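You operate a simulated robot arm through the tools that you are given. There is no shell and no other tool. Be economical: measure what you need, move in short steps, check, and stop when the job is done.

You are at the controls of a simulated robot arm. One attempt, no reset.

## Task
Press the pin of the blue part flush and set the part back.
Fine: use the press; lever up before the slide comes out; leave them so.

Only the result counts: the job must be done as asked and must still hold three seconds after the hand-in. Knocking over, shifting, dropping, spilling or breaking anything else fails it.

## Robot
A 7-joint arm with a two-finger parallel gripper, fixed in place. Base frame: the origin is at the foot of the arm, x ahead of it, y to its left, z up; the work surface is at about z = 0. Units: mm, degrees, N and s.
With the tool pointing down near the work surface it reaches from about 220 to 580 mm from the base axis. Its first joint turns from -66.0 to 66.0 degrees. Payload 2.5 kg.
The TCP is the grasp point between the finger pads, 23 mm short of the fingertips. In the tool frame z runs along the fingers and y along their closing line. Largest opening 94 mm; finger width 38, thickness 10; the body of the gripper, 54 by 96 mm, starts 39 mm behind the TCP.
Orientation is that of the tool frame in the base frame, as a unit quaternion [w, x, y, z]. With the fingers straight down and closing along the base's y, the tool's x points along the base's -x, its y along +y and its z along -z.

## Interface
- The arm moves only by the tool move_arm. Its argument "moves" is a list of rows, each an object of numbers (a shift or turn left out is 0, a gripper value left out holds the last): "jaw": the closure, from 0 (fully open) to 1 (shut); "tx", "ty", "tz": the shift along the tool's x, y, z in m; "ax", "ay", "az": the turn, a rotation vector about the tool's x, y, z in rad. In form: [{"jaw": .., "tx": .., "ty": .., "tz": .., "ax": .., "ay": .., "az": ..}, ...]. A call has 1 to 8 rows; each row is the pose to reach, as a shift and turn from the pose commanded when the call began, along the tool's axes at that moment. A row lasts 0.2 s, in which the tool goes at most 50 mm and 8.6 degrees; a call with a longer step from one row to the next is refused whole, and so is a gripper value outside its range. A pose out of reach is approached as far as the arm can. The call stops where the force on the tool passes 70 N (or 10 N more than at its start, if that is more) or the arm is blocked; 0.2 s more then pass. Each finger travels about 108 mm/s and halts on what it meets, pressing with about 44 N; the grip force reading is that of the motor and also rises with nothing between the fingers. The clock runs only during rows and for 0.2 s after the last one: add rows that repeat a pose to give the fingers time. It gives the time, the measured TCP pose, the force on the tool (base axes), the opening and the grip force at its end, in the units of the frame above (readings bear some noise), with the torque about the TCP (base axes, N m) and any sound that the robot's microphone picked up.
- Cameras (640 x 400 px; columns grow to the right, rows downward): "scene" is fixed at [125.5, -415.6, 563.9]; the picture's right is [0.76, -0.65, 0.00], its down [-0.25, -0.29, -0.92] and it looks along [0.60, 0.70, -0.38] (base axes); focal length 277 px, centre (320, 200). "wrist" rides on the gripper at [86, 16, -74] in the tool frame; the picture's right is [-0.18, 0.98, 0.00], its down [-0.58, -0.11, -0.81] and it looks along [-0.79, -0.15, 0.59] (tool axes); focal length 243 px, centre (320, 200).
- grab_frame(camera): a new picture of that camera. It takes no simulated time.
- pixel_to_xyz(camera, pixels): for up to 12 pixels [column, row] of the newest picture of that camera ("zoom" is the newest enlarged one), the place [x, y, z] in the base frame of the surface seen there, good to about 2 mm, but the place of the scene camera against the robot may be out by one fixed shift of up to 12 mm in any direction. It takes no simulated time.
- close_up(camera, box): a new picture of the part [left, top, right, bottom] of that camera's present view, enlarged. It takes no simulated time.
- close_job(): hands the job in; it is judged then, once.

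Keep the steps short. Do not move on a guess: measure, check each grasp and each placing, and mend mistakes. In all there are 80 turns and 38 pictures (those below and enlarged ones count). Leave the gripper open and the arm clear of the work at the hand-in unless told otherwise, and finish with a single line.

The tools are called as a command line: name --argument value ..., lists and objects as JSON in quotes. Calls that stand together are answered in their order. move_arm: Moves the arm, as the interface text tells. Its arguments: {"type":"object","properties":{"moves":{"type":"array","items":{"type":"object","properties":{"jaw":{"type":"number"},"tx":{"type":"number"},"ty":{"type":"number"},"tz":{"type":"number"},"ax":{"type":"number"},"ay":{"type":"number"},"az":{"type":"number"}}}}},"required":["moves"]} The other tools are called the same way: grab_frame (camera) takes a picture; pixel_to_xyz (camera, pixels) gives the place of the surface under pixels of a picture; close_up (camera, box) takes an enlarged picture of a part of a camera's view; close_job () hands the job in.

At the start:

```text
time: 0.0
ee_pos: [397.0, -57.7, 455.4]
tool_rot: [0.0, 0.0, 1.0, 0.0]
ft_force: [0.2, 0.0, -0.8]
torque: [0.0, 0.0, 0.04]
opening: 94.0
grasp_force: 0.1
```

scene: 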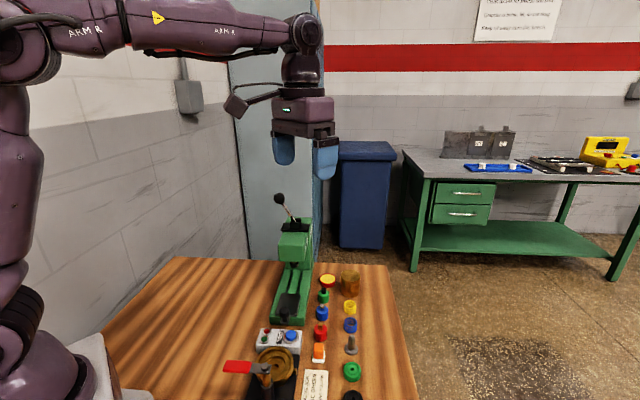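
wrist: 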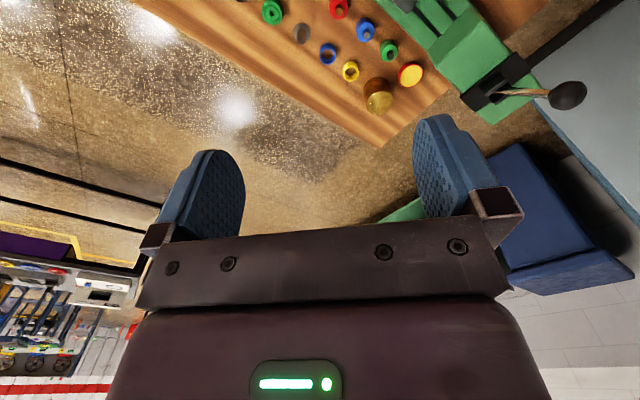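

I see a green press with a lever, a row of parts, and a control box. I'll enlarge the work area to identify everything.

close_up --camera "scene" --box '[220, 180, 420, 305]'

close_up --camera "scene" --box '[210, 275, 410, 400]'

```text
3.20 times, centred on (320, 242) of scene
```

zoom: 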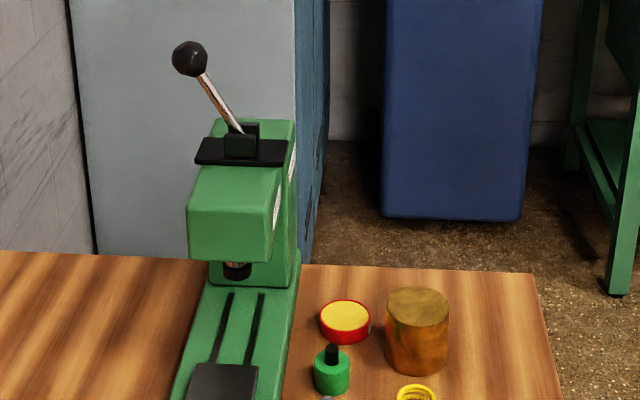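

```text
3.20 times, centred on (310, 338) of scene
```

zoom: 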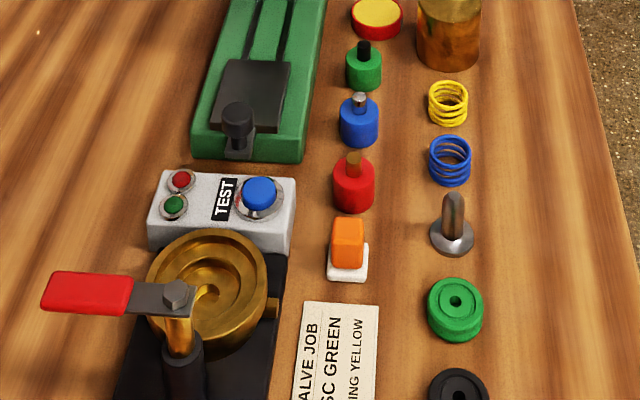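

The blue part with a steel pin is at (358,120) in this enlargement, and the press slide with its knob at (238,120). I'll measure those places.

pixel_to_xyz --camera "zoom" --pixels '[[359, 98], [358, 110], [358, 140], [238, 112], [238, 150], [225, 62], [290, 68], [275, 130], [215, 120], [363, 48], [353, 160], [200, 150]]'

pixel_to_xyz --camera "scene" --pixels '[[279, 198], [288, 212], [294, 220], [294, 235], [294, 263], [320, 300], [350, 325], [310, 330], [290, 300], [300, 240], [278, 262]]'

```text
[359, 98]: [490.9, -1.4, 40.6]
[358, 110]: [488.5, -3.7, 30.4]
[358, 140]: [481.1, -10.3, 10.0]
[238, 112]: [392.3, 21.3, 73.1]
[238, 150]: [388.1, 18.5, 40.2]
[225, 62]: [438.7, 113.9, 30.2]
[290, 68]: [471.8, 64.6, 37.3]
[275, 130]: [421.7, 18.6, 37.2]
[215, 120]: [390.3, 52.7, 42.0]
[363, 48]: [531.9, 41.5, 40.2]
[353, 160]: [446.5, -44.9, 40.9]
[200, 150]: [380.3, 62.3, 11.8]
```

```text
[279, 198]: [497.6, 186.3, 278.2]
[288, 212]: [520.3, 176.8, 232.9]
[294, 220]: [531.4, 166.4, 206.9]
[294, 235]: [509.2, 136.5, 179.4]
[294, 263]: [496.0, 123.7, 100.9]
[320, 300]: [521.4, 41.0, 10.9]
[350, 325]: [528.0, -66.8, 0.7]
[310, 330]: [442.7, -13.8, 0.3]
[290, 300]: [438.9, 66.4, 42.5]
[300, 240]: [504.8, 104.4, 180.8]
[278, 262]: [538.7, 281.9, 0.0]
```

The scene camera may be shifted, so I'll move the arm back and left with a tilt to look at the press and the parts with the wrist camera.

move_arm --moves '[{"jaw": 0, "tx": 0.011, "ty": 0.03, "tz": 0.007, "ay": 0.1}, {"tx": 0.022, "ty": 0.06, "tz": 0.014, "ay": 0.2}, {"tx": 0.033, "ty": 0.09, "tz": 0.021, "ay": 0.3}, {"tx": 0.045, "ty": 0.12, "tz": 0.028, "ay": 0.4}, {"tx": 0.057, "ty": 0.15, "tz": 0.035, "ay": 0.5}, {"tx": 0.057, "ty": 0.15, "tz": 0.035, "ay": 0.5}]'

grab_frame --camera "wrist"

```text
time: 1.4
ee_pos: [341.9, 91.2, 418.2]
tool_rot: [-0.248, 0.0, 0.969, 0.0]
ft_force: [0.1, 0.0, 0.1]
torque: [-0.01, 0.01, -0.02]
opening: 94.1
grasp_force: 0.1
```

```text
33 pictures are left
```

wrist: 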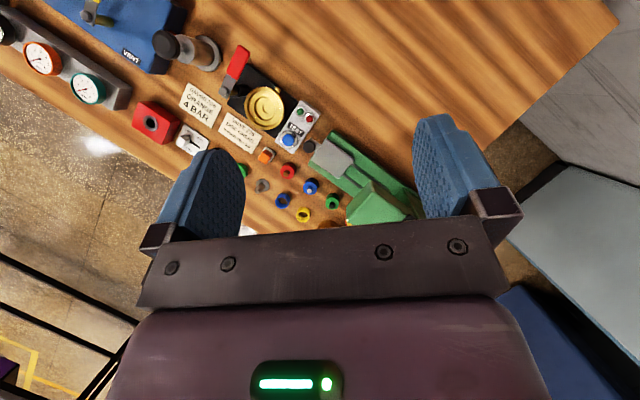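

Clear overhead view. I'll enlarge the press and the parts.

close_up --camera "wrist" --box '[250, 120, 410, 220]'

pixel_to_xyz --camera "zoom" --pixels '[[242, 268], [250, 255], [240, 105], [242, 92], [250, 142], [285, 235], [310, 85], [405, 150], [330, 270], [495, 300], [600, 380], [330, 60]]'

```text
4.00 times, centred on (330, 170) of wrist
```

zoom: 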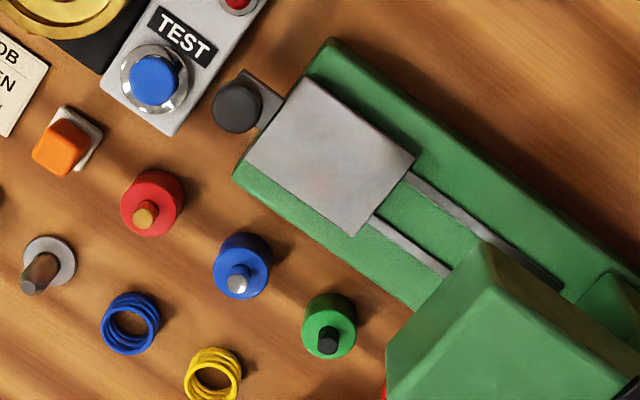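

```text
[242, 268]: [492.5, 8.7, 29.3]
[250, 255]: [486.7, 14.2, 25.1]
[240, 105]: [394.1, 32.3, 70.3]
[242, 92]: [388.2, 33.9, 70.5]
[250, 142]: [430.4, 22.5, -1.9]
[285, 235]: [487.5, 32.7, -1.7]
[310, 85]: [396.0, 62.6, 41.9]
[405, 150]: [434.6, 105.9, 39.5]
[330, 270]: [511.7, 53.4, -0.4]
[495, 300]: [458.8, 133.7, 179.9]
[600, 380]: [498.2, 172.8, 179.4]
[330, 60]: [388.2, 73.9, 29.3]
```

pixel_to_xyz --camera "zoom" --pixels '[[303, 84], [409, 162], [352, 230], [250, 152], [239, 280], [240, 248], [262, 262], [220, 268], [237, 107], [560, 285], [440, 275], [262, 105]]'

close_up --camera "scene" --box '[260, 240, 340, 330]'

```text
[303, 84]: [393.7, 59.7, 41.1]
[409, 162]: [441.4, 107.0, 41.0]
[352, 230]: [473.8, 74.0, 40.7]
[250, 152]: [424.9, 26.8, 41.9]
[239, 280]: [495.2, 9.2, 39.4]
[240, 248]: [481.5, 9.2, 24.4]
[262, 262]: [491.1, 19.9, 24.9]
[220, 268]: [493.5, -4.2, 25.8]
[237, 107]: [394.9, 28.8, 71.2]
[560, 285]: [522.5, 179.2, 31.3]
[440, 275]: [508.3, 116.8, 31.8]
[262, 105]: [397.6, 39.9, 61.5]
```

```text
4.44 times, centred on (300, 285) of scene
```

zoom: 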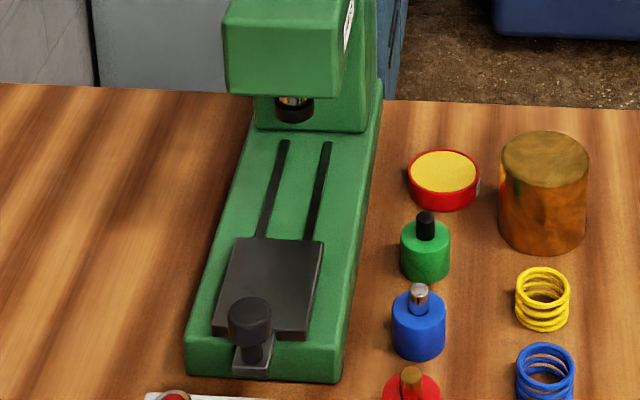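

close_up --camera "scene" --box '[264, 185, 328, 225]'

pixel_to_xyz --camera "zoom" --pixels '[[150, 130], [180, 185], [210, 225], [245, 285], [215, 295], [265, 300], [290, 270], [240, 340], [110, 335], [370, 335], [140, 285], [350, 270]]'

```text
10.00 times, centred on (296, 205) of scene
```

zoom: 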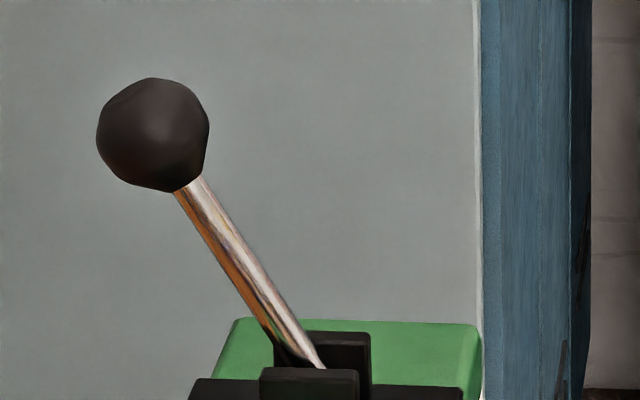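

```text
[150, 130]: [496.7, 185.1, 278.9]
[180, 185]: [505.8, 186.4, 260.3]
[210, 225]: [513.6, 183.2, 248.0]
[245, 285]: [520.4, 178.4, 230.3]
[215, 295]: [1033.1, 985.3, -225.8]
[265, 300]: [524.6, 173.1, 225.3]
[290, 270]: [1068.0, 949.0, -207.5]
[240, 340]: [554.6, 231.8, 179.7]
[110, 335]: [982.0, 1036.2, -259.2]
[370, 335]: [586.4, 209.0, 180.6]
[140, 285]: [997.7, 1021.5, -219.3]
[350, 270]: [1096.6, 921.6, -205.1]
```

Geometry so far, in wrist-frame values: the slide axis runs at 45° through (433,67), the ram is near (505,139), the blue part near (494,8), and the lever hinge lies along the press axis. I'll measure the surrounding obstacles from the wrist picture.

pixel_to_xyz --camera "wrist" --pixels '[[240, 60], [250, 85], [265, 108], [290, 138], [303, 112], [283, 201], [303, 214], [262, 185], [332, 204], [289, 171], [267, 156], [246, 138]]'

close_up --camera "scene" --box '[270, 282, 334, 322]'

pixel_to_xyz --camera "zoom" --pixels '[[130, 240], [130, 300], [150, 330], [100, 270], [180, 270], [505, 160], [515, 320], [470, 220], [565, 220], [515, 250], [510, 95], [240, 130]]'

```text
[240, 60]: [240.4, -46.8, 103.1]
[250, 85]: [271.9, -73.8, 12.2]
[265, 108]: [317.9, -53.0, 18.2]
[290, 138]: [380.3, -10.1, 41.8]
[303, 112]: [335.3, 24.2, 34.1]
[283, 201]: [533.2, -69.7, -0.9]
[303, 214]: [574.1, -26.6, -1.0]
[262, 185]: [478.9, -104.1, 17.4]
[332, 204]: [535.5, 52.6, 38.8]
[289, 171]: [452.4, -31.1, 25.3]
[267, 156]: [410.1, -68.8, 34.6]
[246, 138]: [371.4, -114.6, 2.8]
```

```text
10.00 times, centred on (302, 302) of scene
```

zoom: 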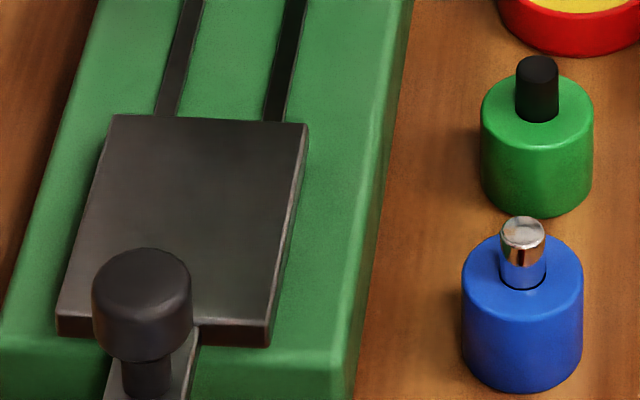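

```text
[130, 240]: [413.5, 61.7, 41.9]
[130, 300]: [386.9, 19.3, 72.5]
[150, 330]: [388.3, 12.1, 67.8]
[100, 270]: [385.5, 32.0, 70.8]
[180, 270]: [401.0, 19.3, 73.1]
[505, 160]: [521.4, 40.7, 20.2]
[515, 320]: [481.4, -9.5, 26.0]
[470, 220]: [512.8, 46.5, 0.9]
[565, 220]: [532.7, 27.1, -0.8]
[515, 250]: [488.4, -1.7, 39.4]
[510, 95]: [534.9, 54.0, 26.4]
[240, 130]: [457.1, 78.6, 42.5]
```

The blue part is about 31 mm in diameter, with its body top at z 25 and its pin top at z 39. First I'll take out the tilt.

move_arm --moves '[{"ay": -0.1}, {"ay": -0.2}, {"ay": -0.3}, {"ay": -0.4}, {"ay": -0.5}, {"ay": -0.5}]'

```text
time: 2.8
ee_pos: [339.4, 91.8, 419.0]
tool_rot: [0.001, 0.0, 1.0, 0.001]
ft_force: [0.3, 0.0, -0.1]
torque: [0.01, 0.01, 0.03]
opening: 94.0
grasp_force: 0.1
```

The tool is level. Next I'll go above the blue part, yawed 45° so the jaws close across the row, with a narrower opening.

move_arm --moves '[{"jaw": 0.1, "tx": -0.0194, "ty": -0.0105, "tz": 0.0363, "az": -0.0982}, {"jaw": 0.2, "tx": -0.0388, "ty": -0.021, "tz": 0.0725, "az": -0.1963}, {"jaw": 0.3, "tx": -0.0581, "ty": -0.0315, "tz": 0.1088, "az": -0.2945}, {"jaw": 0.45, "tx": -0.0775, "ty": -0.042, "tz": 0.145, "az": -0.3927}, {"tx": -0.0969, "ty": -0.0525, "tz": 0.1813, "az": -0.4909}, {"tx": -0.1163, "ty": -0.063, "tz": 0.2175, "az": -0.589}, {"tx": -0.1356, "ty": -0.0735, "tz": 0.2538, "az": -0.6872}, {"tx": -0.155, "ty": -0.084, "tz": 0.29, "az": -0.7854}]'

grab_frame --camera "wrist"

```text
time: 4.6
ee_pos: [495.2, 7.8, 129.9]
tool_rot: [0.0, -0.385, 0.923, 0.0]
ft_force: [-0.6, -0.5, 0.1]
torque: [0.01, 0.03, -0.02]
opening: 51.6
grasp_force: 0.1
```

```text
28 pictures are left
```

wrist: 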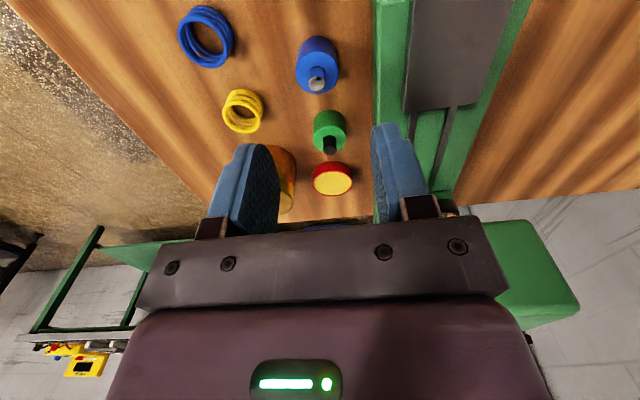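

The row runs straight up the picture, so the yaw is right. I'll re-measure the blue part at about (317,72).

pixel_to_xyz --camera "wrist" --pixels '[[317, 73], [316, 82], [318, 42], [300, 68], [335, 66], [317, 60], [376, 60], [385, 100], [228, 45], [240, 92], [330, 125], [318, 95]]'

close_up --camera "wrist" --box '[277, 25, 357, 105]'

```text
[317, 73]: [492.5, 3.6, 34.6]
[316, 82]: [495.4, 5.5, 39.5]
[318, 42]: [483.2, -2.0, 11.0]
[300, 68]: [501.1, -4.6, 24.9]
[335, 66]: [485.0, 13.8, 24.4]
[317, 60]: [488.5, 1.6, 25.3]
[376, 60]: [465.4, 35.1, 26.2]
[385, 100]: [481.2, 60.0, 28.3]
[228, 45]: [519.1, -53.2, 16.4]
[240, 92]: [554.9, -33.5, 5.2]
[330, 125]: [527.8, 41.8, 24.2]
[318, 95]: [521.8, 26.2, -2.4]
```

```text
5.00 times, centred on (317, 65) of wrist
```

zoom: 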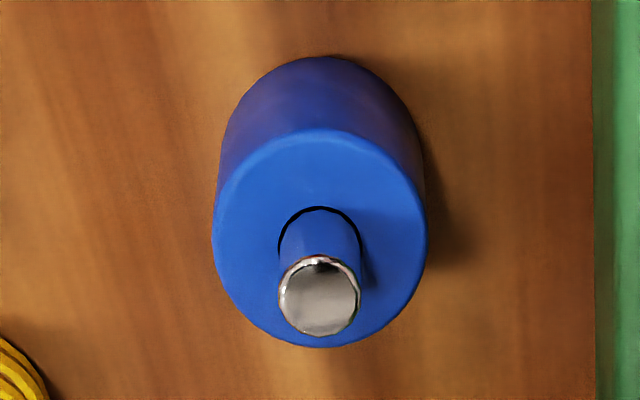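

pixel_to_xyz --camera "zoom" --pixels '[[320, 295], [320, 305], [216, 240], [423, 240], [320, 135], [300, 340], [340, 340], [590, 240], [606, 240], [320, 65]]'

```text
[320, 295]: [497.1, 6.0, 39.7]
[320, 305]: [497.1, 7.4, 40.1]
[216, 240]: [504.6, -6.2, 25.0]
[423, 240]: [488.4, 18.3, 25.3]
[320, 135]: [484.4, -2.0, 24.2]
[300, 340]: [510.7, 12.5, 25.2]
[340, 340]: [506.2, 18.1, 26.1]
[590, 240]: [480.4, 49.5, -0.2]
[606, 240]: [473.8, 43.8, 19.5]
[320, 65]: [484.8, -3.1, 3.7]
```

The part's centre is (496.6, 6.4), so I need about 2 mm across. I'll descend to z ≈ 26, still open.

move_arm --moves '[{"ty": -0.002, "tz": 0.035}, {"ty": -0.002, "tz": 0.07}, {"ty": -0.002, "tz": 0.092}, {"ty": -0.002, "tz": 0.104}, {"ty": -0.002, "tz": 0.104}]'

```text
time: 5.8
ee_pos: [497.0, 7.5, 26.3]
tool_rot: [0.001, -0.382, 0.924, 0.0]
ft_force: [0.0, 0.3, 0.0]
torque: [-0.02, -0.04, -0.02]
opening: 51.7
grasp_force: 0.1
```

In place with no contact. Closing on the body.

move_arm --moves '[{"jaw": 0.6}, {"jaw": 0.8}, {"jaw": 0.8}, {"jaw": 0.8}]'

```text
time: 6.8
ee_pos: [496.3, 7.4, 26.7]
tool_rot: [0.0, -0.382, 0.924, 0.0]
ft_force: [0.2, 0.0, 0.9]
torque: [-0.03, -0.02, 0.03]
opening: 31.1
grasp_force: 44.0
```

Gripped, with the opening at 31.1 mm. I'll lift and carry it over the slide plate's centre (433.5, 66.9).

move_arm --moves '[{"tz": -0.03}, {"tz": -0.06}, {"tz": -0.09}, {"tx": 0.001, "ty": 0.03, "tz": -0.09}, {"tx": 0.002, "ty": 0.06, "tz": -0.09}, {"tx": 0.002, "ty": 0.0869, "tz": -0.09}, {"tx": 0.002, "ty": 0.0869, "tz": -0.09}]'

grab_frame --camera "wrist"

```text
time: 8.4
ee_pos: [433.8, 65.2, 115.5]
tool_rot: [0.0, -0.383, 0.924, 0.0]
ft_force: [-0.5, -0.2, -2.2]
torque: [0.0, 0.0, -0.02]
opening: 30.9
grasp_force: 43.6
```

```text
26 pictures are left
```

wrist: 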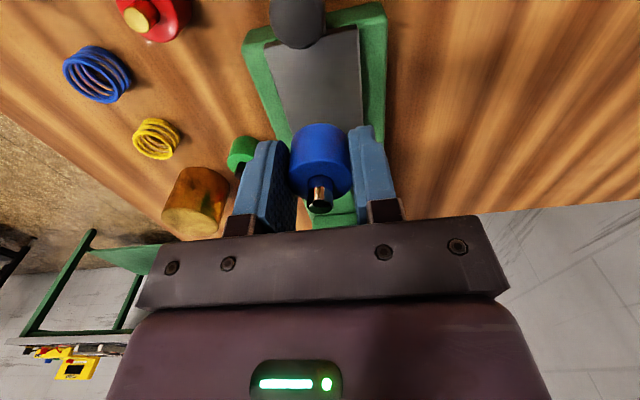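

The part is held squarely. I'll check the plate's sides and front edge in this nearer view before I set it down.

pixel_to_xyz --camera "wrist" --pixels '[[273, 60], [280, 95], [360, 50], [361, 90], [340, 33], [297, 15], [275, 20], [322, 15], [318, 80]]'

close_up --camera "wrist" --box '[235, 0, 395, 100]'

```text
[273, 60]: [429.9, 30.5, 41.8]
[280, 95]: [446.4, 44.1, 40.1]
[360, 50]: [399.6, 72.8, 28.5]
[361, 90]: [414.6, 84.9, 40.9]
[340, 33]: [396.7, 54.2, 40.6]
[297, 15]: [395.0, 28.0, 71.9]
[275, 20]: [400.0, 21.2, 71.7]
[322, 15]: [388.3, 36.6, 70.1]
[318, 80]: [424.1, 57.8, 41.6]
```

```text
4.00 times, centred on (315, 50) of wrist
```

zoom: 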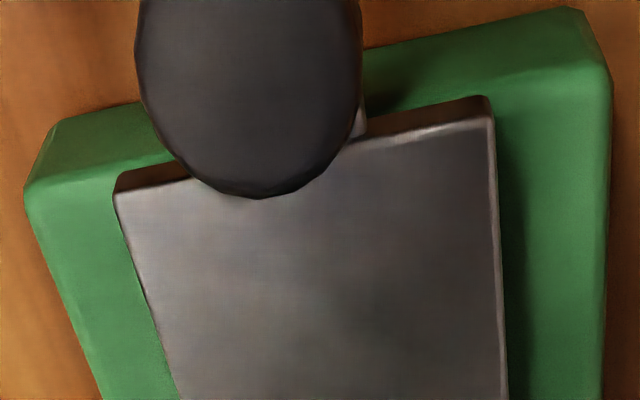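

The plate's axis is at x−y ≈ 366 and the part is at 366.6, so it's well centred. Lowering towards contact.

move_arm --moves '[{"tz": 0.02}, {"tz": 0.038}, {"tz": 0.045}, {"tz": 0.047}, {"tz": 0.047}]'

```text
time: 9.6
ee_pos: [433.5, 65.1, 69.0]
tool_rot: [-0.001, -0.383, 0.924, 0.0]
ft_force: [0.1, 0.8, -1.0]
torque: [-0.02, 0.0, 0.0]
opening: 30.8
grasp_force: 44.0
```

move_arm --moves '[{"tz": 0.0007}, {"tz": 0.0014}, {"tz": 0.002}, {"tz": 0.002}]'

```text
time: 10.6
ee_pos: [434.2, 64.9, 68.7]
tool_rot: [0.002, -0.382, 0.924, -0.001]
ft_force: [-3.0, 2.7, 16.9]
torque: [0.07, 0.19, -0.02]
opening: 30.7
grasp_force: 43.8
```

Contact at 17 N. I'll ease off, open the jaws to about 52 mm, and rise.

move_arm --moves '[{"tz": -0.0012}, {"jaw": 0.6, "tz": -0.0012}, {"jaw": 0.45, "tz": -0.0012}, {"tz": -0.0012}, {"tz": -0.03}, {"tz": -0.065}, {"tz": -0.1}]'

close_up --camera "scene" --box '[256, 245, 352, 330]'

```text
time: 12.2
ee_pos: [433.5, 65.8, 165.8]
tool_rot: [0.0, -0.383, 0.924, 0.001]
ft_force: [1.2, 1.3, -0.8]
torque: [0.02, 0.0, -0.01]
opening: 52.0
grasp_force: 0.1
```

```text
4.71 times, centred on (304, 288) of scene
```

zoom: 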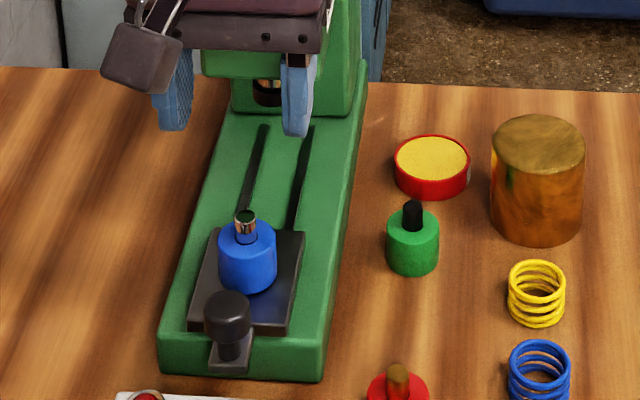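

The blue part stands centred on the slide. Next is the knob at (394.5, 29), which I'll grip off-centre with a slight tilt so the hand clears the press head. First I'll check where the valve handle is.

pixel_to_xyz --camera "scene" --pixels '[[265, 367], [257, 369], [232, 366], [266, 373], [288, 333], [300, 338], [272, 330]]'

pixel_to_xyz --camera "zoom" --pixels '[[245, 218], [228, 300], [250, 240], [220, 50], [210, 75], [265, 85]]'

```text
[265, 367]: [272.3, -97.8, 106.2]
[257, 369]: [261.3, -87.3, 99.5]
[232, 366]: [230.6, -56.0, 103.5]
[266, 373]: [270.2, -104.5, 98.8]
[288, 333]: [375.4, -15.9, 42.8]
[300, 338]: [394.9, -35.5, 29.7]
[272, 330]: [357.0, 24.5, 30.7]
```

```text
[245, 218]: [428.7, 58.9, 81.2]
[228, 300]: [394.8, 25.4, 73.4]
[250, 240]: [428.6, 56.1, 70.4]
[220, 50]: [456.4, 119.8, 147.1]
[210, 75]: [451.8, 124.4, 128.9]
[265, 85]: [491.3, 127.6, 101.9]
```

Everything clears. I'll move above and behind the knob, tilting 0.26 rad as I go.

move_arm --moves '[{"tx": 0.022, "ay": -0.065}, {"tx": 0.044, "ty": 0.0008, "ay": -0.13}, {"tx": 0.0665, "ty": 0.0008, "ay": -0.195}, {"tx": 0.0665, "ty": 0.0008, "tz": 0.02, "ay": -0.26}, {"tx": 0.0665, "ty": 0.0008, "tz": 0.05, "ay": -0.26}, {"tx": 0.0665, "ty": 0.0008, "tz": 0.05, "ay": -0.26}]'

close_up --camera "scene" --box '[216, 230, 344, 370]'

```text
time: 13.6
ee_pos: [384.5, 20.7, 116.3]
tool_rot: [0.12, -0.379, 0.916, 0.049]
ft_force: [0.0, 0.1, -0.5]
torque: [0.05, -0.01, 0.02]
opening: 51.8
grasp_force: 0.1
```

```text
2.86 times, centred on (280, 300) of scene
```

zoom: 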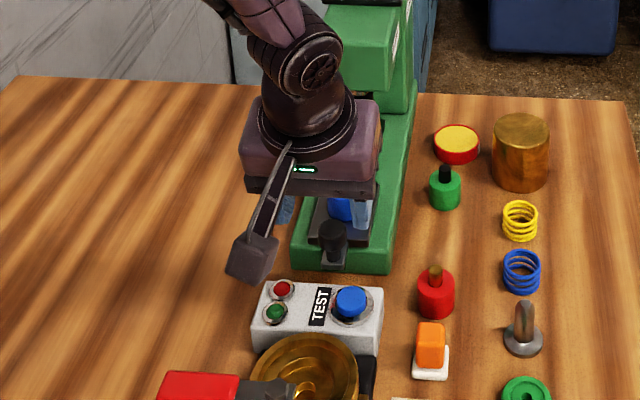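

The hand is tilted correctly and straddles the knob line. Descending 44 mm straight down.

move_arm --moves '[{"tx": 0.004, "tz": 0.015}, {"tx": 0.0079, "tz": 0.03}, {"tx": 0.0113, "tz": 0.0425}, {"tx": 0.0113, "tz": 0.0425}]'

grab_frame --camera "wrist"

```text
time: 14.6
ee_pos: [386.4, 20.6, 73.4]
tool_rot: [0.12, -0.38, 0.916, 0.05]
ft_force: [0.3, -0.3, -0.7]
torque: [0.0, 0.01, 0.01]
opening: 51.8
grasp_force: 0.0
```

```text
22 pictures are left
```

wrist: 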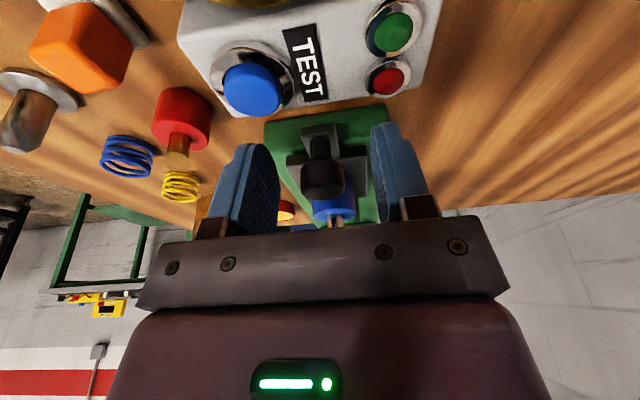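

The knob sits between the fingers at (322,180). Closing on it.

move_arm --moves '[{"jaw": 0.6}, {"jaw": 0.85}, {"jaw": 0.85}, {"jaw": 0.85}]'

```text
time: 15.6
ee_pos: [387.4, 19.3, 72.0]
tool_rot: [0.12, -0.379, 0.916, 0.049]
ft_force: [7.5, -7.5, -7.3]
torque: [0.01, -0.09, -0.15]
opening: 23.4
grasp_force: 45.0
```

Gripped at 23.4 mm. I'll relieve the small side load and push the slide in gently.

move_arm --moves '[{"ty": -0.001, "tx": -0.0029, "tz": 0.0008}, {"ty": -0.001, "tx": -0.0087, "tz": 0.0023}, {"ty": -0.001, "tx": -0.0164, "tz": 0.0044}, {"ty": -0.001, "tx": -0.0242, "tz": 0.0064}, {"ty": -0.001, "tx": -0.0319, "tz": 0.0085}, {"ty": -0.001, "tx": -0.0377, "tz": 0.01}, {"ty": -0.001, "tx": -0.0386, "tz": 0.0103}]'

```text
time: 17.2
ee_pos: [414.9, 47.7, 73.0]
tool_rot: [0.119, -0.38, 0.916, 0.05]
ft_force: [3.1, -4.9, -12.7]
torque: [-0.87, 0.84, -0.03]
opening: 23.5
grasp_force: 45.2
```

The slide follows, 40 mm so far. Another 40 mm.

move_arm --moves '[{"tx": -0.0029, "tz": 0.0013}, {"tx": -0.0087, "tz": 0.0029}, {"tx": -0.0164, "tz": 0.005}, {"tx": -0.0242, "tz": 0.007}, {"tx": -0.0319, "tz": 0.0091}, {"tx": -0.0377, "tz": 0.0106}, {"tx": -0.0386, "tz": 0.0109}]'

close_up --camera "scene" --box '[240, 200, 368, 300]'

```text
time: 18.8
ee_pos: [443.9, 75.4, 72.9]
tool_rot: [0.12, -0.38, 0.916, 0.05]
ft_force: [-1.6, 1.8, -3.1]
torque: [0.22, -0.36, -0.04]
opening: 23.4
grasp_force: 44.7
```

```text
4.00 times, centred on (304, 250) of scene
```

zoom: 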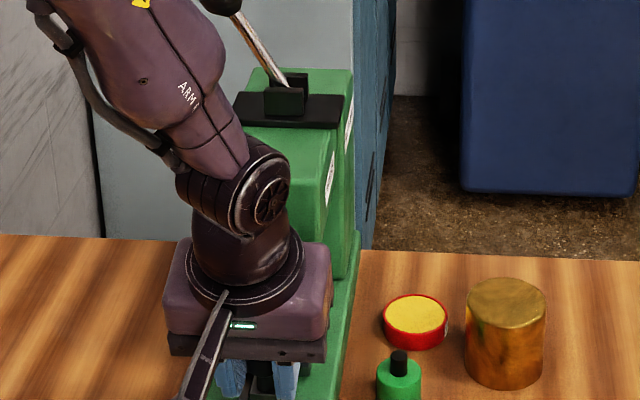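

The hand still clears the head. I'll push the last stretch slowly, watching for the stop.

move_arm --moves '[{"tx": -0.0029, "tz": 0.0008}, {"tx": -0.0068, "tz": 0.0018}, {"tx": -0.0106, "tz": 0.0028}, {"tx": -0.0145, "tz": 0.0039}, {"tx": -0.0174, "tz": 0.0046}, {"tx": -0.0174, "tz": 0.0046}]'

```text
time: 20.0
ee_pos: [452.7, 84.7, 72.7]
tool_rot: [0.114, -0.379, 0.917, 0.048]
ft_force: [-8.8, -3.3, 8.0]
torque: [0.85, -1.14, 0.04]
opening: 23.5
grasp_force: 44.8
stopped in row 6: the force on the tool passed its limit at 80 N (the readings are from after the stop); the commanded pose is now the measured one
```

It stopped on force after about 93 mm of travel. I need to see whether that's the end stop or the hand touching the head.

grab_frame --camera "wrist"

close_up --camera "scene" --box '[264, 230, 328, 310]'

```text
20 pictures are left
```

wrist: 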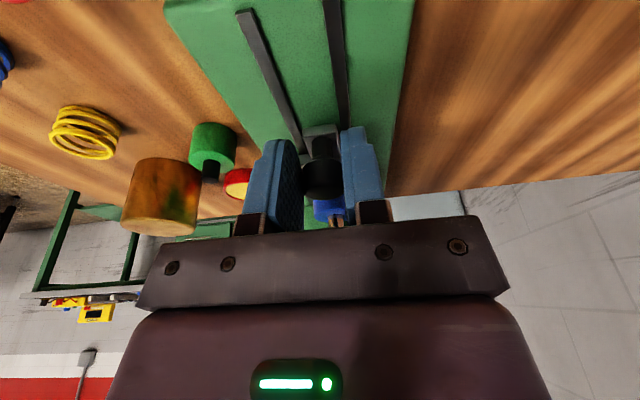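

```text
5.00 times, centred on (296, 270) of scene
```

zoom: 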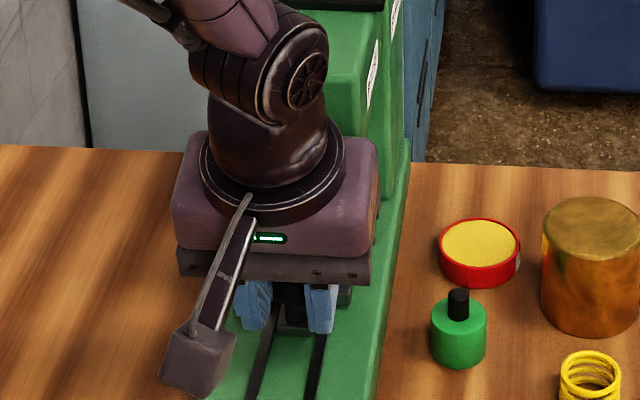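

I can't tell from here. I'll release the knob, back off along the axis, rise, and look.

move_arm --moves '[{"jaw": 0.6}, {"jaw": 0.45}, {"jaw": 0.45}, {"tx": 0.0193, "tz": -0.0051}, {"tx": 0.0386, "tz": -0.0103}, {"tx": 0.058, "tz": -0.0154}, {"tx": 0.077, "tz": -0.0205}, {"tx": 0.077, "tz": -0.0205}]'

grab_frame --camera "wrist"

close_up --camera "scene" --box '[264, 235, 328, 315]'

```text
time: 21.8
ee_pos: [396.1, 28.6, 73.8]
tool_rot: [0.113, -0.38, 0.917, 0.049]
ft_force: [-0.4, 0.0, 0.5]
torque: [-0.02, 0.01, -0.02]
opening: 52.1
grasp_force: 0.0
```

```text
18 pictures are left
```

wrist: 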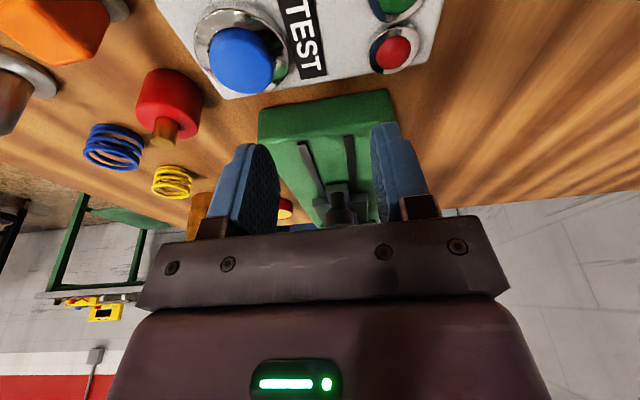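

```text
5.00 times, centred on (296, 275) of scene
```

zoom: 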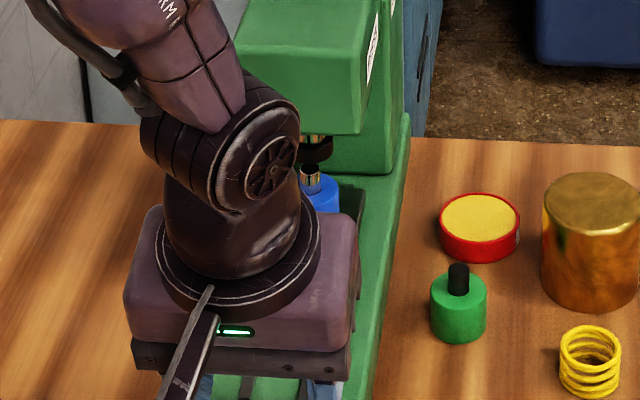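

move_arm --moves '[{"tx": -0.0097, "tz": -0.0388}, {"tx": -0.0194, "tz": -0.0776}, {"tx": -0.0291, "tz": -0.1164}, {"tx": -0.0388, "tz": -0.1552}, {"tx": -0.0485, "tz": -0.194}, {"tx": -0.0582, "tz": -0.2328}, {"tx": -0.0582, "tz": -0.2328}]'

close_up --camera "scene" --box '[264, 235, 328, 315]'

```text
time: 23.4
ee_pos: [396.8, 28.6, 315.7]
tool_rot: [0.113, -0.381, 0.916, 0.05]
ft_force: [-0.1, -0.4, 0.5]
torque: [-0.03, -0.01, 0.01]
opening: 51.3
grasp_force: 0.0
```

```text
5.00 times, centred on (296, 275) of scene
```

zoom: 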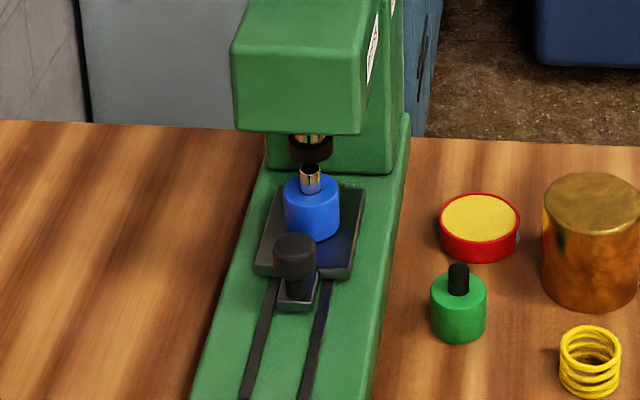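

pixel_to_xyz --camera "zoom" --pixels '[[311, 157], [311, 150], [295, 152], [327, 152], [311, 141], [310, 170], [310, 185], [312, 215], [294, 243], [350, 190], [285, 190], [310, 125]]'

close_up --camera "scene" --box '[286, 258, 310, 288]'

```text
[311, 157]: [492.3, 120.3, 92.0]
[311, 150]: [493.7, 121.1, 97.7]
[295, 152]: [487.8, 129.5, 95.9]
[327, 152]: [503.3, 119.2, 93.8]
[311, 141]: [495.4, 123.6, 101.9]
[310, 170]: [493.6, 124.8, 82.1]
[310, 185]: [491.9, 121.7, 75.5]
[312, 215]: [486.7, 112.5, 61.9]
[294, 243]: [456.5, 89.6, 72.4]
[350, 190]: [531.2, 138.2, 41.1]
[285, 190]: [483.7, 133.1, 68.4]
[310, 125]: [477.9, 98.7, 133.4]
```

```text
13.33 times, centred on (298, 273) of scene
```

zoom: 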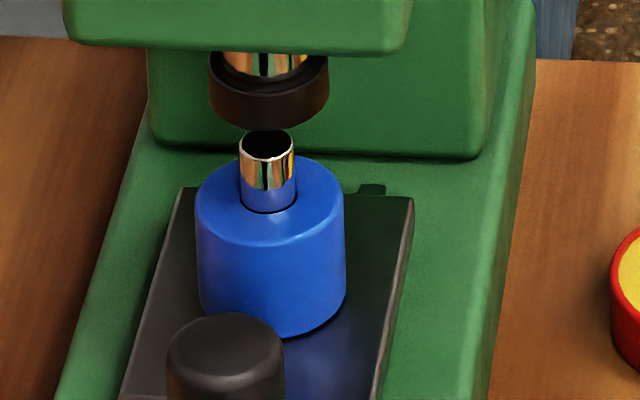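

The scene values put the pin about 6 mm short of the ram axis, and about 7 mm of slot still shows behind the plate. So the stop was most likely the hand touching the head. I'll come down again with the jaws closed and push the knob from behind, where the hand has ample clearance.

move_arm --moves '[{"jaw": 0.7, "ty": 0.0012, "tx": 0.0096, "tz": 0.0384}, {"jaw": 1.0, "ty": 0.0012, "tx": 0.0192, "tz": 0.0769}, {"ty": 0.0012, "tx": 0.0288, "tz": 0.1153}, {"ty": 0.0012, "tx": 0.0385, "tz": 0.1537}, {"ty": 0.0012, "tx": 0.0481, "tz": 0.1922}, {"ty": 0.0012, "tx": 0.0577, "tz": 0.2306}, {"ty": 0.0012, "tx": 0.0577, "tz": 0.2306}]'

```text
time: 25.0
ee_pos: [396.2, 29.5, 75.6]
tool_rot: [0.113, -0.38, 0.917, 0.049]
ft_force: [0.3, -0.4, -0.2]
torque: [-0.01, 0.01, 0.0]
opening: 0.3
grasp_force: 42.2
```

move_arm --moves '[{"tx": -0.0146, "tz": 0.0036}, {"tx": -0.0291, "tz": 0.0073}, {"tx": -0.0407, "tz": 0.0102}, {"tx": -0.0466, "tz": 0.0117}, {"tx": -0.0466, "tz": 0.0117}]'

close_up --camera "wrist" --box '[200, 60, 440, 230]'

```text
time: 26.2
ee_pos: [429.4, 63.8, 75.9]
tool_rot: [0.114, -0.38, 0.917, 0.048]
ft_force: [0.3, 0.7, -0.6]
torque: [0.0, -0.04, 0.02]
opening: 0.0
grasp_force: 42.3
```

```text
2.35 times, centred on (320, 145) of wrist
```

zoom: 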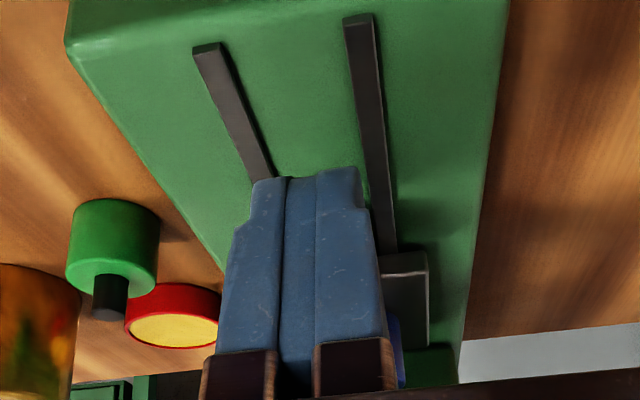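

Behind the knob with no contact. Creeping forward.

move_arm --moves '[{"tx": -0.0019, "tz": 0.0005}, {"tx": -0.0039, "tz": 0.001}, {"tx": -0.0058, "tz": 0.0015}, {"tx": -0.0068, "tz": 0.0017}, {"tx": -0.0078, "tz": 0.0019}, {"tx": -0.0087, "tz": 0.0022}, {"tx": -0.0097, "tz": 0.0024}]'

```text
time: 27.8
ee_pos: [436.8, 71.1, 74.6]
tool_rot: [0.113, -0.38, 0.917, 0.049]
ft_force: [-0.3, 0.1, 0.0]
torque: [-0.04, 0.02, 0.0]
opening: 0.0
grasp_force: 42.2
```

move_arm --moves '[{"tx": -0.001, "tz": 0.0002}, {"tx": -0.0019, "tz": 0.0004}, {"tx": -0.0029, "tz": 0.0006}, {"tx": -0.0039, "tz": 0.0008}, {"tx": -0.0048, "tz": 0.001}, {"tx": -0.0058, "tz": 0.0012}, {"tx": -0.0068, "tz": 0.0014}, {"tx": -0.0078, "tz": 0.0016}]'

```text
time: 29.6
ee_pos: [441.8, 75.7, 76.4]
tool_rot: [0.114, -0.38, 0.917, 0.049]
ft_force: [-0.3, -1.2, 1.2]
torque: [0.02, -0.01, -0.02]
opening: 0.1
grasp_force: 42.3
```

close_up --camera "scene" --box '[264, 245, 328, 315]'

```text
5.71 times, centred on (296, 280) of scene
```

zoom: 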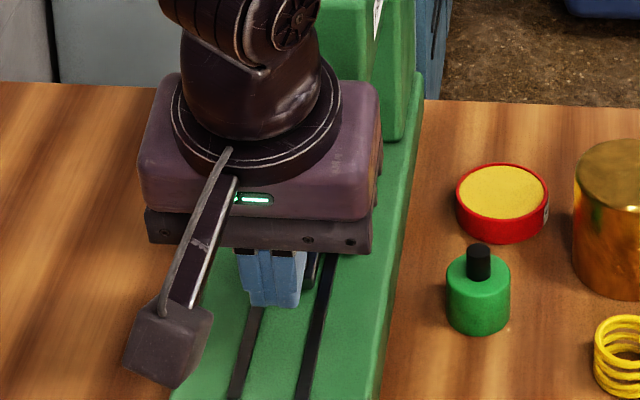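

Still no clear contact. Creeping on 1 mm at a time.

move_arm --moves '[{"tx": -0.001, "tz": 0.0003}, {"tx": -0.0019, "tz": 0.0005}, {"tx": -0.0029, "tz": 0.0008}, {"tx": -0.0039, "tz": 0.001}, {"tx": -0.0048, "tz": 0.0013}, {"tx": -0.0058, "tz": 0.0015}, {"tx": -0.0068, "tz": 0.0018}, {"tx": -0.0078, "tz": 0.002}]'

```text
time: 31.4
ee_pos: [443.4, 76.7, 74.2]
tool_rot: [0.104, -0.378, 0.919, 0.048]
ft_force: [-33.2, -33.4, 13.6]
torque: [-0.42, 0.33, -0.02]
opening: 0.0
grasp_force: 42.2
```

47 N of resistance and no more movement, which is the slide's real end stop. I'll back off and rise to check the alignment.

move_arm --moves '[{"tx": 0.008, "tz": -0.002}, {"tx": 0.03, "tz": -0.0073}, {"tx": 0.055, "tz": -0.0135}, {"tx": 0.049, "tz": -0.051}, {"tx": 0.0405, "tz": -0.09}, {"tx": 0.031, "tz": -0.13}, {"tx": 0.0213, "tz": -0.17}, {"tx": 0.0116, "tz": -0.21}]'

close_up --camera "scene" --box '[282, 255, 314, 295]'

pixel_to_xyz --camera "zoom" --pixels '[[320, 100], [300, 100], [310, 90], [310, 115], [310, 130], [310, 150], [315, 200]]'

```text
time: 33.2
ee_pos: [403.9, 37.3, 278.1]
tool_rot: [0.113, -0.38, 0.917, 0.05]
ft_force: [0.1, -0.1, 0.4]
torque: [-0.03, -0.02, -0.01]
opening: 0.0
grasp_force: 42.1
```

```text
10.00 times, centred on (298, 275) of scene
```

zoom: 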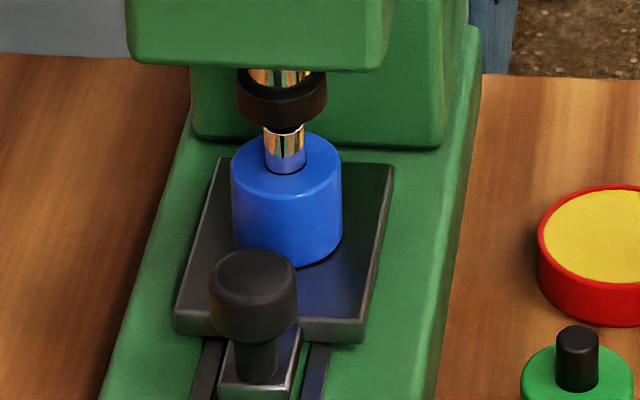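

```text
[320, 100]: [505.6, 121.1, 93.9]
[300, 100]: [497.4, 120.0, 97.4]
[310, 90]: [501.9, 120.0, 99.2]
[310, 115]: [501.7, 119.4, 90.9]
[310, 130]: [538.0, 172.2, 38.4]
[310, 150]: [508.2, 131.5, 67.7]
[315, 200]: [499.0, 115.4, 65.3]
```

pixel_to_xyz --camera "zoom" --pixels '[[282, 112], [282, 122], [285, 140], [285, 155], [285, 220]]'

grab_frame --camera "scene"

```text
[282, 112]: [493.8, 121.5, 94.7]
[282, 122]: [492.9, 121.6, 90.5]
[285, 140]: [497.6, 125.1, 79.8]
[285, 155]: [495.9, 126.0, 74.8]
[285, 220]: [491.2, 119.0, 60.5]
```

```text
11 pictures are left
```

scene: 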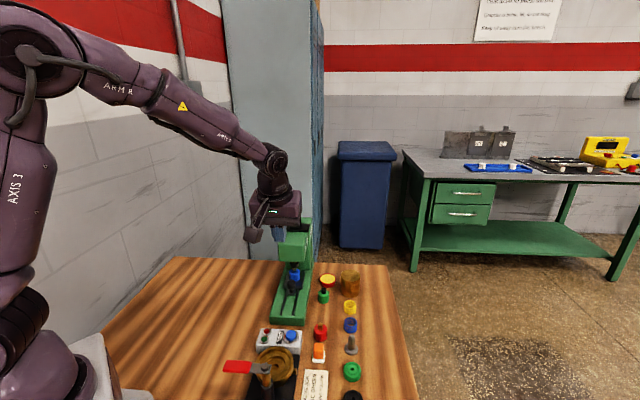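

The pin and the ram line up within about 1–2 mm. Now the lever: I'll rise, take out the tilt, and open the jaws.

move_arm --moves '[{"jaw": 0.3, "tx": -0.0082, "tz": -0.0323, "ay": 0.0826}, {"jaw": 0.0, "tx": -0.0163, "tz": -0.0647, "ay": 0.1651}, {"tx": -0.0245, "tz": -0.097, "ay": 0.2477}, {"tx": -0.0245, "tz": -0.097, "ay": 0.2477}]'

```text
time: 34.2
ee_pos: [404.1, 35.8, 377.8]
tool_rot: [-0.001, -0.382, 0.924, 0.002]
ft_force: [-0.5, -0.4, 0.5]
torque: [-0.02, -0.02, 0.0]
opening: 94.0
grasp_force: 0.1
```

Now over towards the lever ball at about (507, 206, 272), yawing −90° so the jaws close along the hinge axis.

move_arm --moves '[{"tx": -0.024, "ty": 0.006, "az": 0.1428}, {"tx": -0.048, "ty": 0.012, "az": 0.2856}, {"tx": -0.072, "ty": 0.018, "az": 0.4284}, {"tx": -0.097, "ty": 0.024, "az": 0.5712}, {"tx": -0.121, "ty": 0.03, "az": 0.714}, {"tx": -0.145, "ty": 0.036, "az": 0.8568}, {"tx": -0.17, "ty": 0.042, "az": 0.9996}, {"tx": -0.1935, "ty": 0.0472, "az": 1.1424}]'

move_arm --moves '[{"tz": 0.006, "az": 0.1428}, {"tz": 0.012, "az": 0.2856}, {"tz": 0.023, "az": 0.4284}, {"tz": 0.023, "az": 0.4284}]'

grab_frame --camera "wrist"

```text
time: 36.0
ee_pos: [509.0, 206.6, 377.4]
tool_rot: [-0.003, 0.179, 0.984, 0.002]
ft_force: [0.3, -1.1, 0.1]
torque: [-0.01, 0.03, -0.03]
opening: 94.0
grasp_force: 0.0
```

```text
time: 37.0
ee_pos: [508.8, 207.1, 354.3]
tool_rot: [-0.002, 0.384, 0.923, 0.0]
ft_force: [-0.8, 0.5, 0.0]
torque: [-0.01, -0.02, 0.03]
opening: 94.0
grasp_force: 0.1
```

```text
10 pictures are left
```

wrist: 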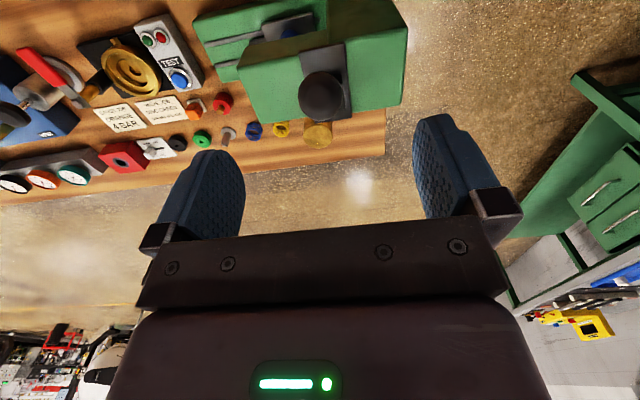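

The ball is at (322,97), centred between the fingers. Measuring its surface.

pixel_to_xyz --camera "wrist" --pixels '[[322, 97], [304, 97], [340, 97], [322, 78], [322, 112], [290, 70], [350, 70], [322, 60], [270, 110], [330, 50]]'

```text
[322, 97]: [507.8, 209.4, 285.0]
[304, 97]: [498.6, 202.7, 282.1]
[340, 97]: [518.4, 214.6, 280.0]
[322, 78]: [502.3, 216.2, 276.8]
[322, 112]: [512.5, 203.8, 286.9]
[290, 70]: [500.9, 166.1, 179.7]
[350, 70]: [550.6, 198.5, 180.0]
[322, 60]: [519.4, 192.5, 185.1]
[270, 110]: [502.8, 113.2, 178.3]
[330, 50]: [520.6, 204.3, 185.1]
```

The ball centre works out at about (512, 203.5, 272). I'll descend around it with the jaws open, then close.

move_arm --moves '[{"tx": -0.0049, "tz": 0.03}, {"tx": -0.0049, "tz": 0.06}, {"tx": -0.0049, "tz": 0.082}, {"tx": -0.0049, "tz": 0.082}, {"jaw": 0.4, "tx": -0.0049, "tz": 0.082}, {"jaw": 0.8, "tx": -0.0049, "tz": 0.082}, {"jaw": 0.8, "tx": -0.0049, "tz": 0.082}, {"jaw": 0.8, "tx": -0.0049, "tz": 0.082}]'

```text
time: 38.8
ee_pos: [510.0, 203.3, 272.9]
tool_rot: [-0.001, 0.382, 0.924, 0.002]
ft_force: [20.7, 12.5, -7.0]
torque: [-0.03, 0.1, -0.03]
opening: 31.6
grasp_force: 45.2
```

Ball gripped at 31.6 mm. There's about 24 N along the hinge axis, so I'll shift to relieve it, then begin a short arc downward.

move_arm --moves '[{"ty": 0.0015}, {"ty": 0.0018}, {"ty": 0.0018, "tx": 0.006, "tz": 0.0038}, {"ty": 0.0018, "tx": 0.0119, "tz": 0.0083}, {"ty": 0.0018, "tx": 0.0119, "tz": 0.0083}]'

```text
time: 40.0
ee_pos: [505.7, 208.6, 266.4]
tool_rot: [0.003, 0.385, 0.923, 0.0]
ft_force: [14.4, -21.9, 25.6]
torque: [-0.06, -0.05, -0.02]
opening: 31.5
grasp_force: 45.4
```

The lever moves, with about 36 N tangential resistance and almost no radial error, so the arc model fits. Continuing.

move_arm --moves '[{"tx": 0.0052, "tz": 0.0049}, {"tx": 0.0102, "tz": 0.0102}, {"tx": 0.0146, "tz": 0.016}, {"tx": 0.0185, "tz": 0.0221}, {"tx": 0.0185, "tz": 0.0221}]'

```text
time: 41.2
ee_pos: [494.1, 221.1, 248.7]
tool_rot: [0.006, 0.387, 0.922, 0.001]
ft_force: [-14.7, -39.0, 51.4]
torque: [0.42, -0.91, -0.74]
opening: 29.8
grasp_force: 44.5
```

Resistance is rising, with some load along the hinge axis. I'll relieve that and see what the lever holds.

move_arm --moves '[{"ty": -0.001}, {"ty": -0.002, "tx": 0.001, "tz": -0.0005}, {"ty": -0.003, "tx": 0.001, "tz": -0.0005}]'

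```text
time: 42.0
ee_pos: [488.1, 227.0, 247.7]
tool_rot: [0.003, 0.381, 0.924, 0.007]
ft_force: [-2.0, -10.4, 36.9]
torque: [-0.34, -0.77, -0.24]
opening: 19.5
grasp_force: 1.0
```

The opening has dropped to 19.5 mm, so the ball has slipped from the pads. I'll look.

close_up --camera "scene" --box '[250, 170, 330, 290]'

```text
3.33 times, centred on (290, 230) of scene
```

zoom: 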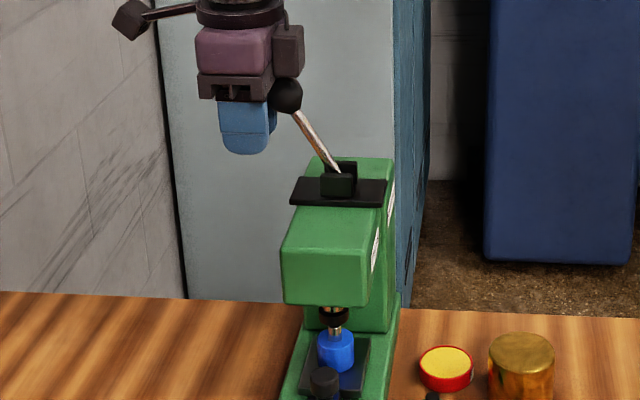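

The lever springs back up, and its force is more than the grip's friction can hold. New plan: straddle the ball loosely and push it down with the palm, tool tilted about 30° so the push stays near tangential along the arc. First I'll move clear outward and up.

move_arm --moves '[{"tx": 0.025}, {"tx": 0.05}, {"tx": 0.05, "tz": -0.04}, {"tx": 0.05, "tz": -0.08}, {"tx": 0.05, "tz": -0.12, "jaw": 0.6}, {"tx": 0.05, "tz": -0.12, "jaw": 0.6}]'

```text
time: 43.4
ee_pos: [453.3, 262.6, 361.8]
tool_rot: [-0.002, 0.382, 0.924, 0.0]
ft_force: [0.2, 1.0, 1.1]
torque: [-0.02, -0.02, 0.02]
opening: 37.7
grasp_force: 0.0
```

Clear. Moving to the pre-approach point up-axis of the ball, tilting 30° as I go.

move_arm --moves '[{"tx": -0.0226, "ay": 0.1047}, {"tx": -0.0452, "ay": 0.2094}, {"tx": -0.0678, "ay": 0.3142}, {"tx": -0.0904, "ay": 0.4189}, {"tx": -0.113, "ay": 0.5236}, {"tx": -0.113, "tz": 0.02, "ay": 0.5236}, {"tx": -0.113, "tz": 0.038, "ay": 0.5236}, {"tx": -0.113, "tz": 0.038, "ay": 0.5236}]'

grab_frame --camera "wrist"

```text
time: 45.2
ee_pos: [510.4, 170.3, 318.1]
tool_rot: [-0.242, 0.368, 0.892, 0.1]
ft_force: [-0.1, 0.4, 0.2]
torque: [0.0, 0.01, 0.0]
opening: 37.4
grasp_force: 0.0
out of reach, approached as far as the arm can: row 4, 5, 6, 7, 8
```

```text
8 pictures are left
```

wrist: 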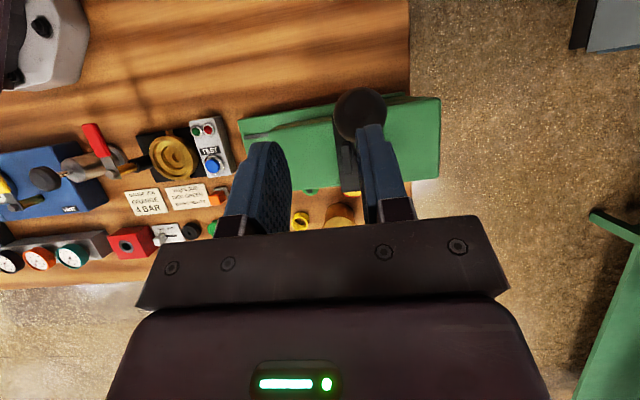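

A 30° tilt is out of reach here. Instead I'll keep the tool vertical, seat the ball up against the palm, and grip it there. Then the palm takes the downward push and the pads only carry the sideways part. First I back out up and outward, and untilt.

move_arm --moves '[{"tx": 0.02, "tz": -0.0346}, {"tx": 0.04, "tz": -0.03, "ay": -0.1047}, {"tx": 0.065, "tz": -0.016, "ay": -0.2094}, {"tx": 0.09, "tz": 0.0, "ay": -0.3142}, {"tx": 0.105, "tz": 0.012, "ay": -0.4189}, {"tx": 0.1169, "tz": 0.0236, "ay": -0.5236}, {"tx": 0.1169, "tz": 0.0236, "ay": -0.5236}]'

```text
time: 46.8
ee_pos: [431.5, 252.7, 355.1]
tool_rot: [0.0, 0.381, 0.924, 0.0]
ft_force: [-0.5, 0.0, 0.2]
torque: [0.0, -0.01, -0.02]
opening: 37.7
grasp_force: 0.2
out of reach, approached as far as the arm can: row 1
```

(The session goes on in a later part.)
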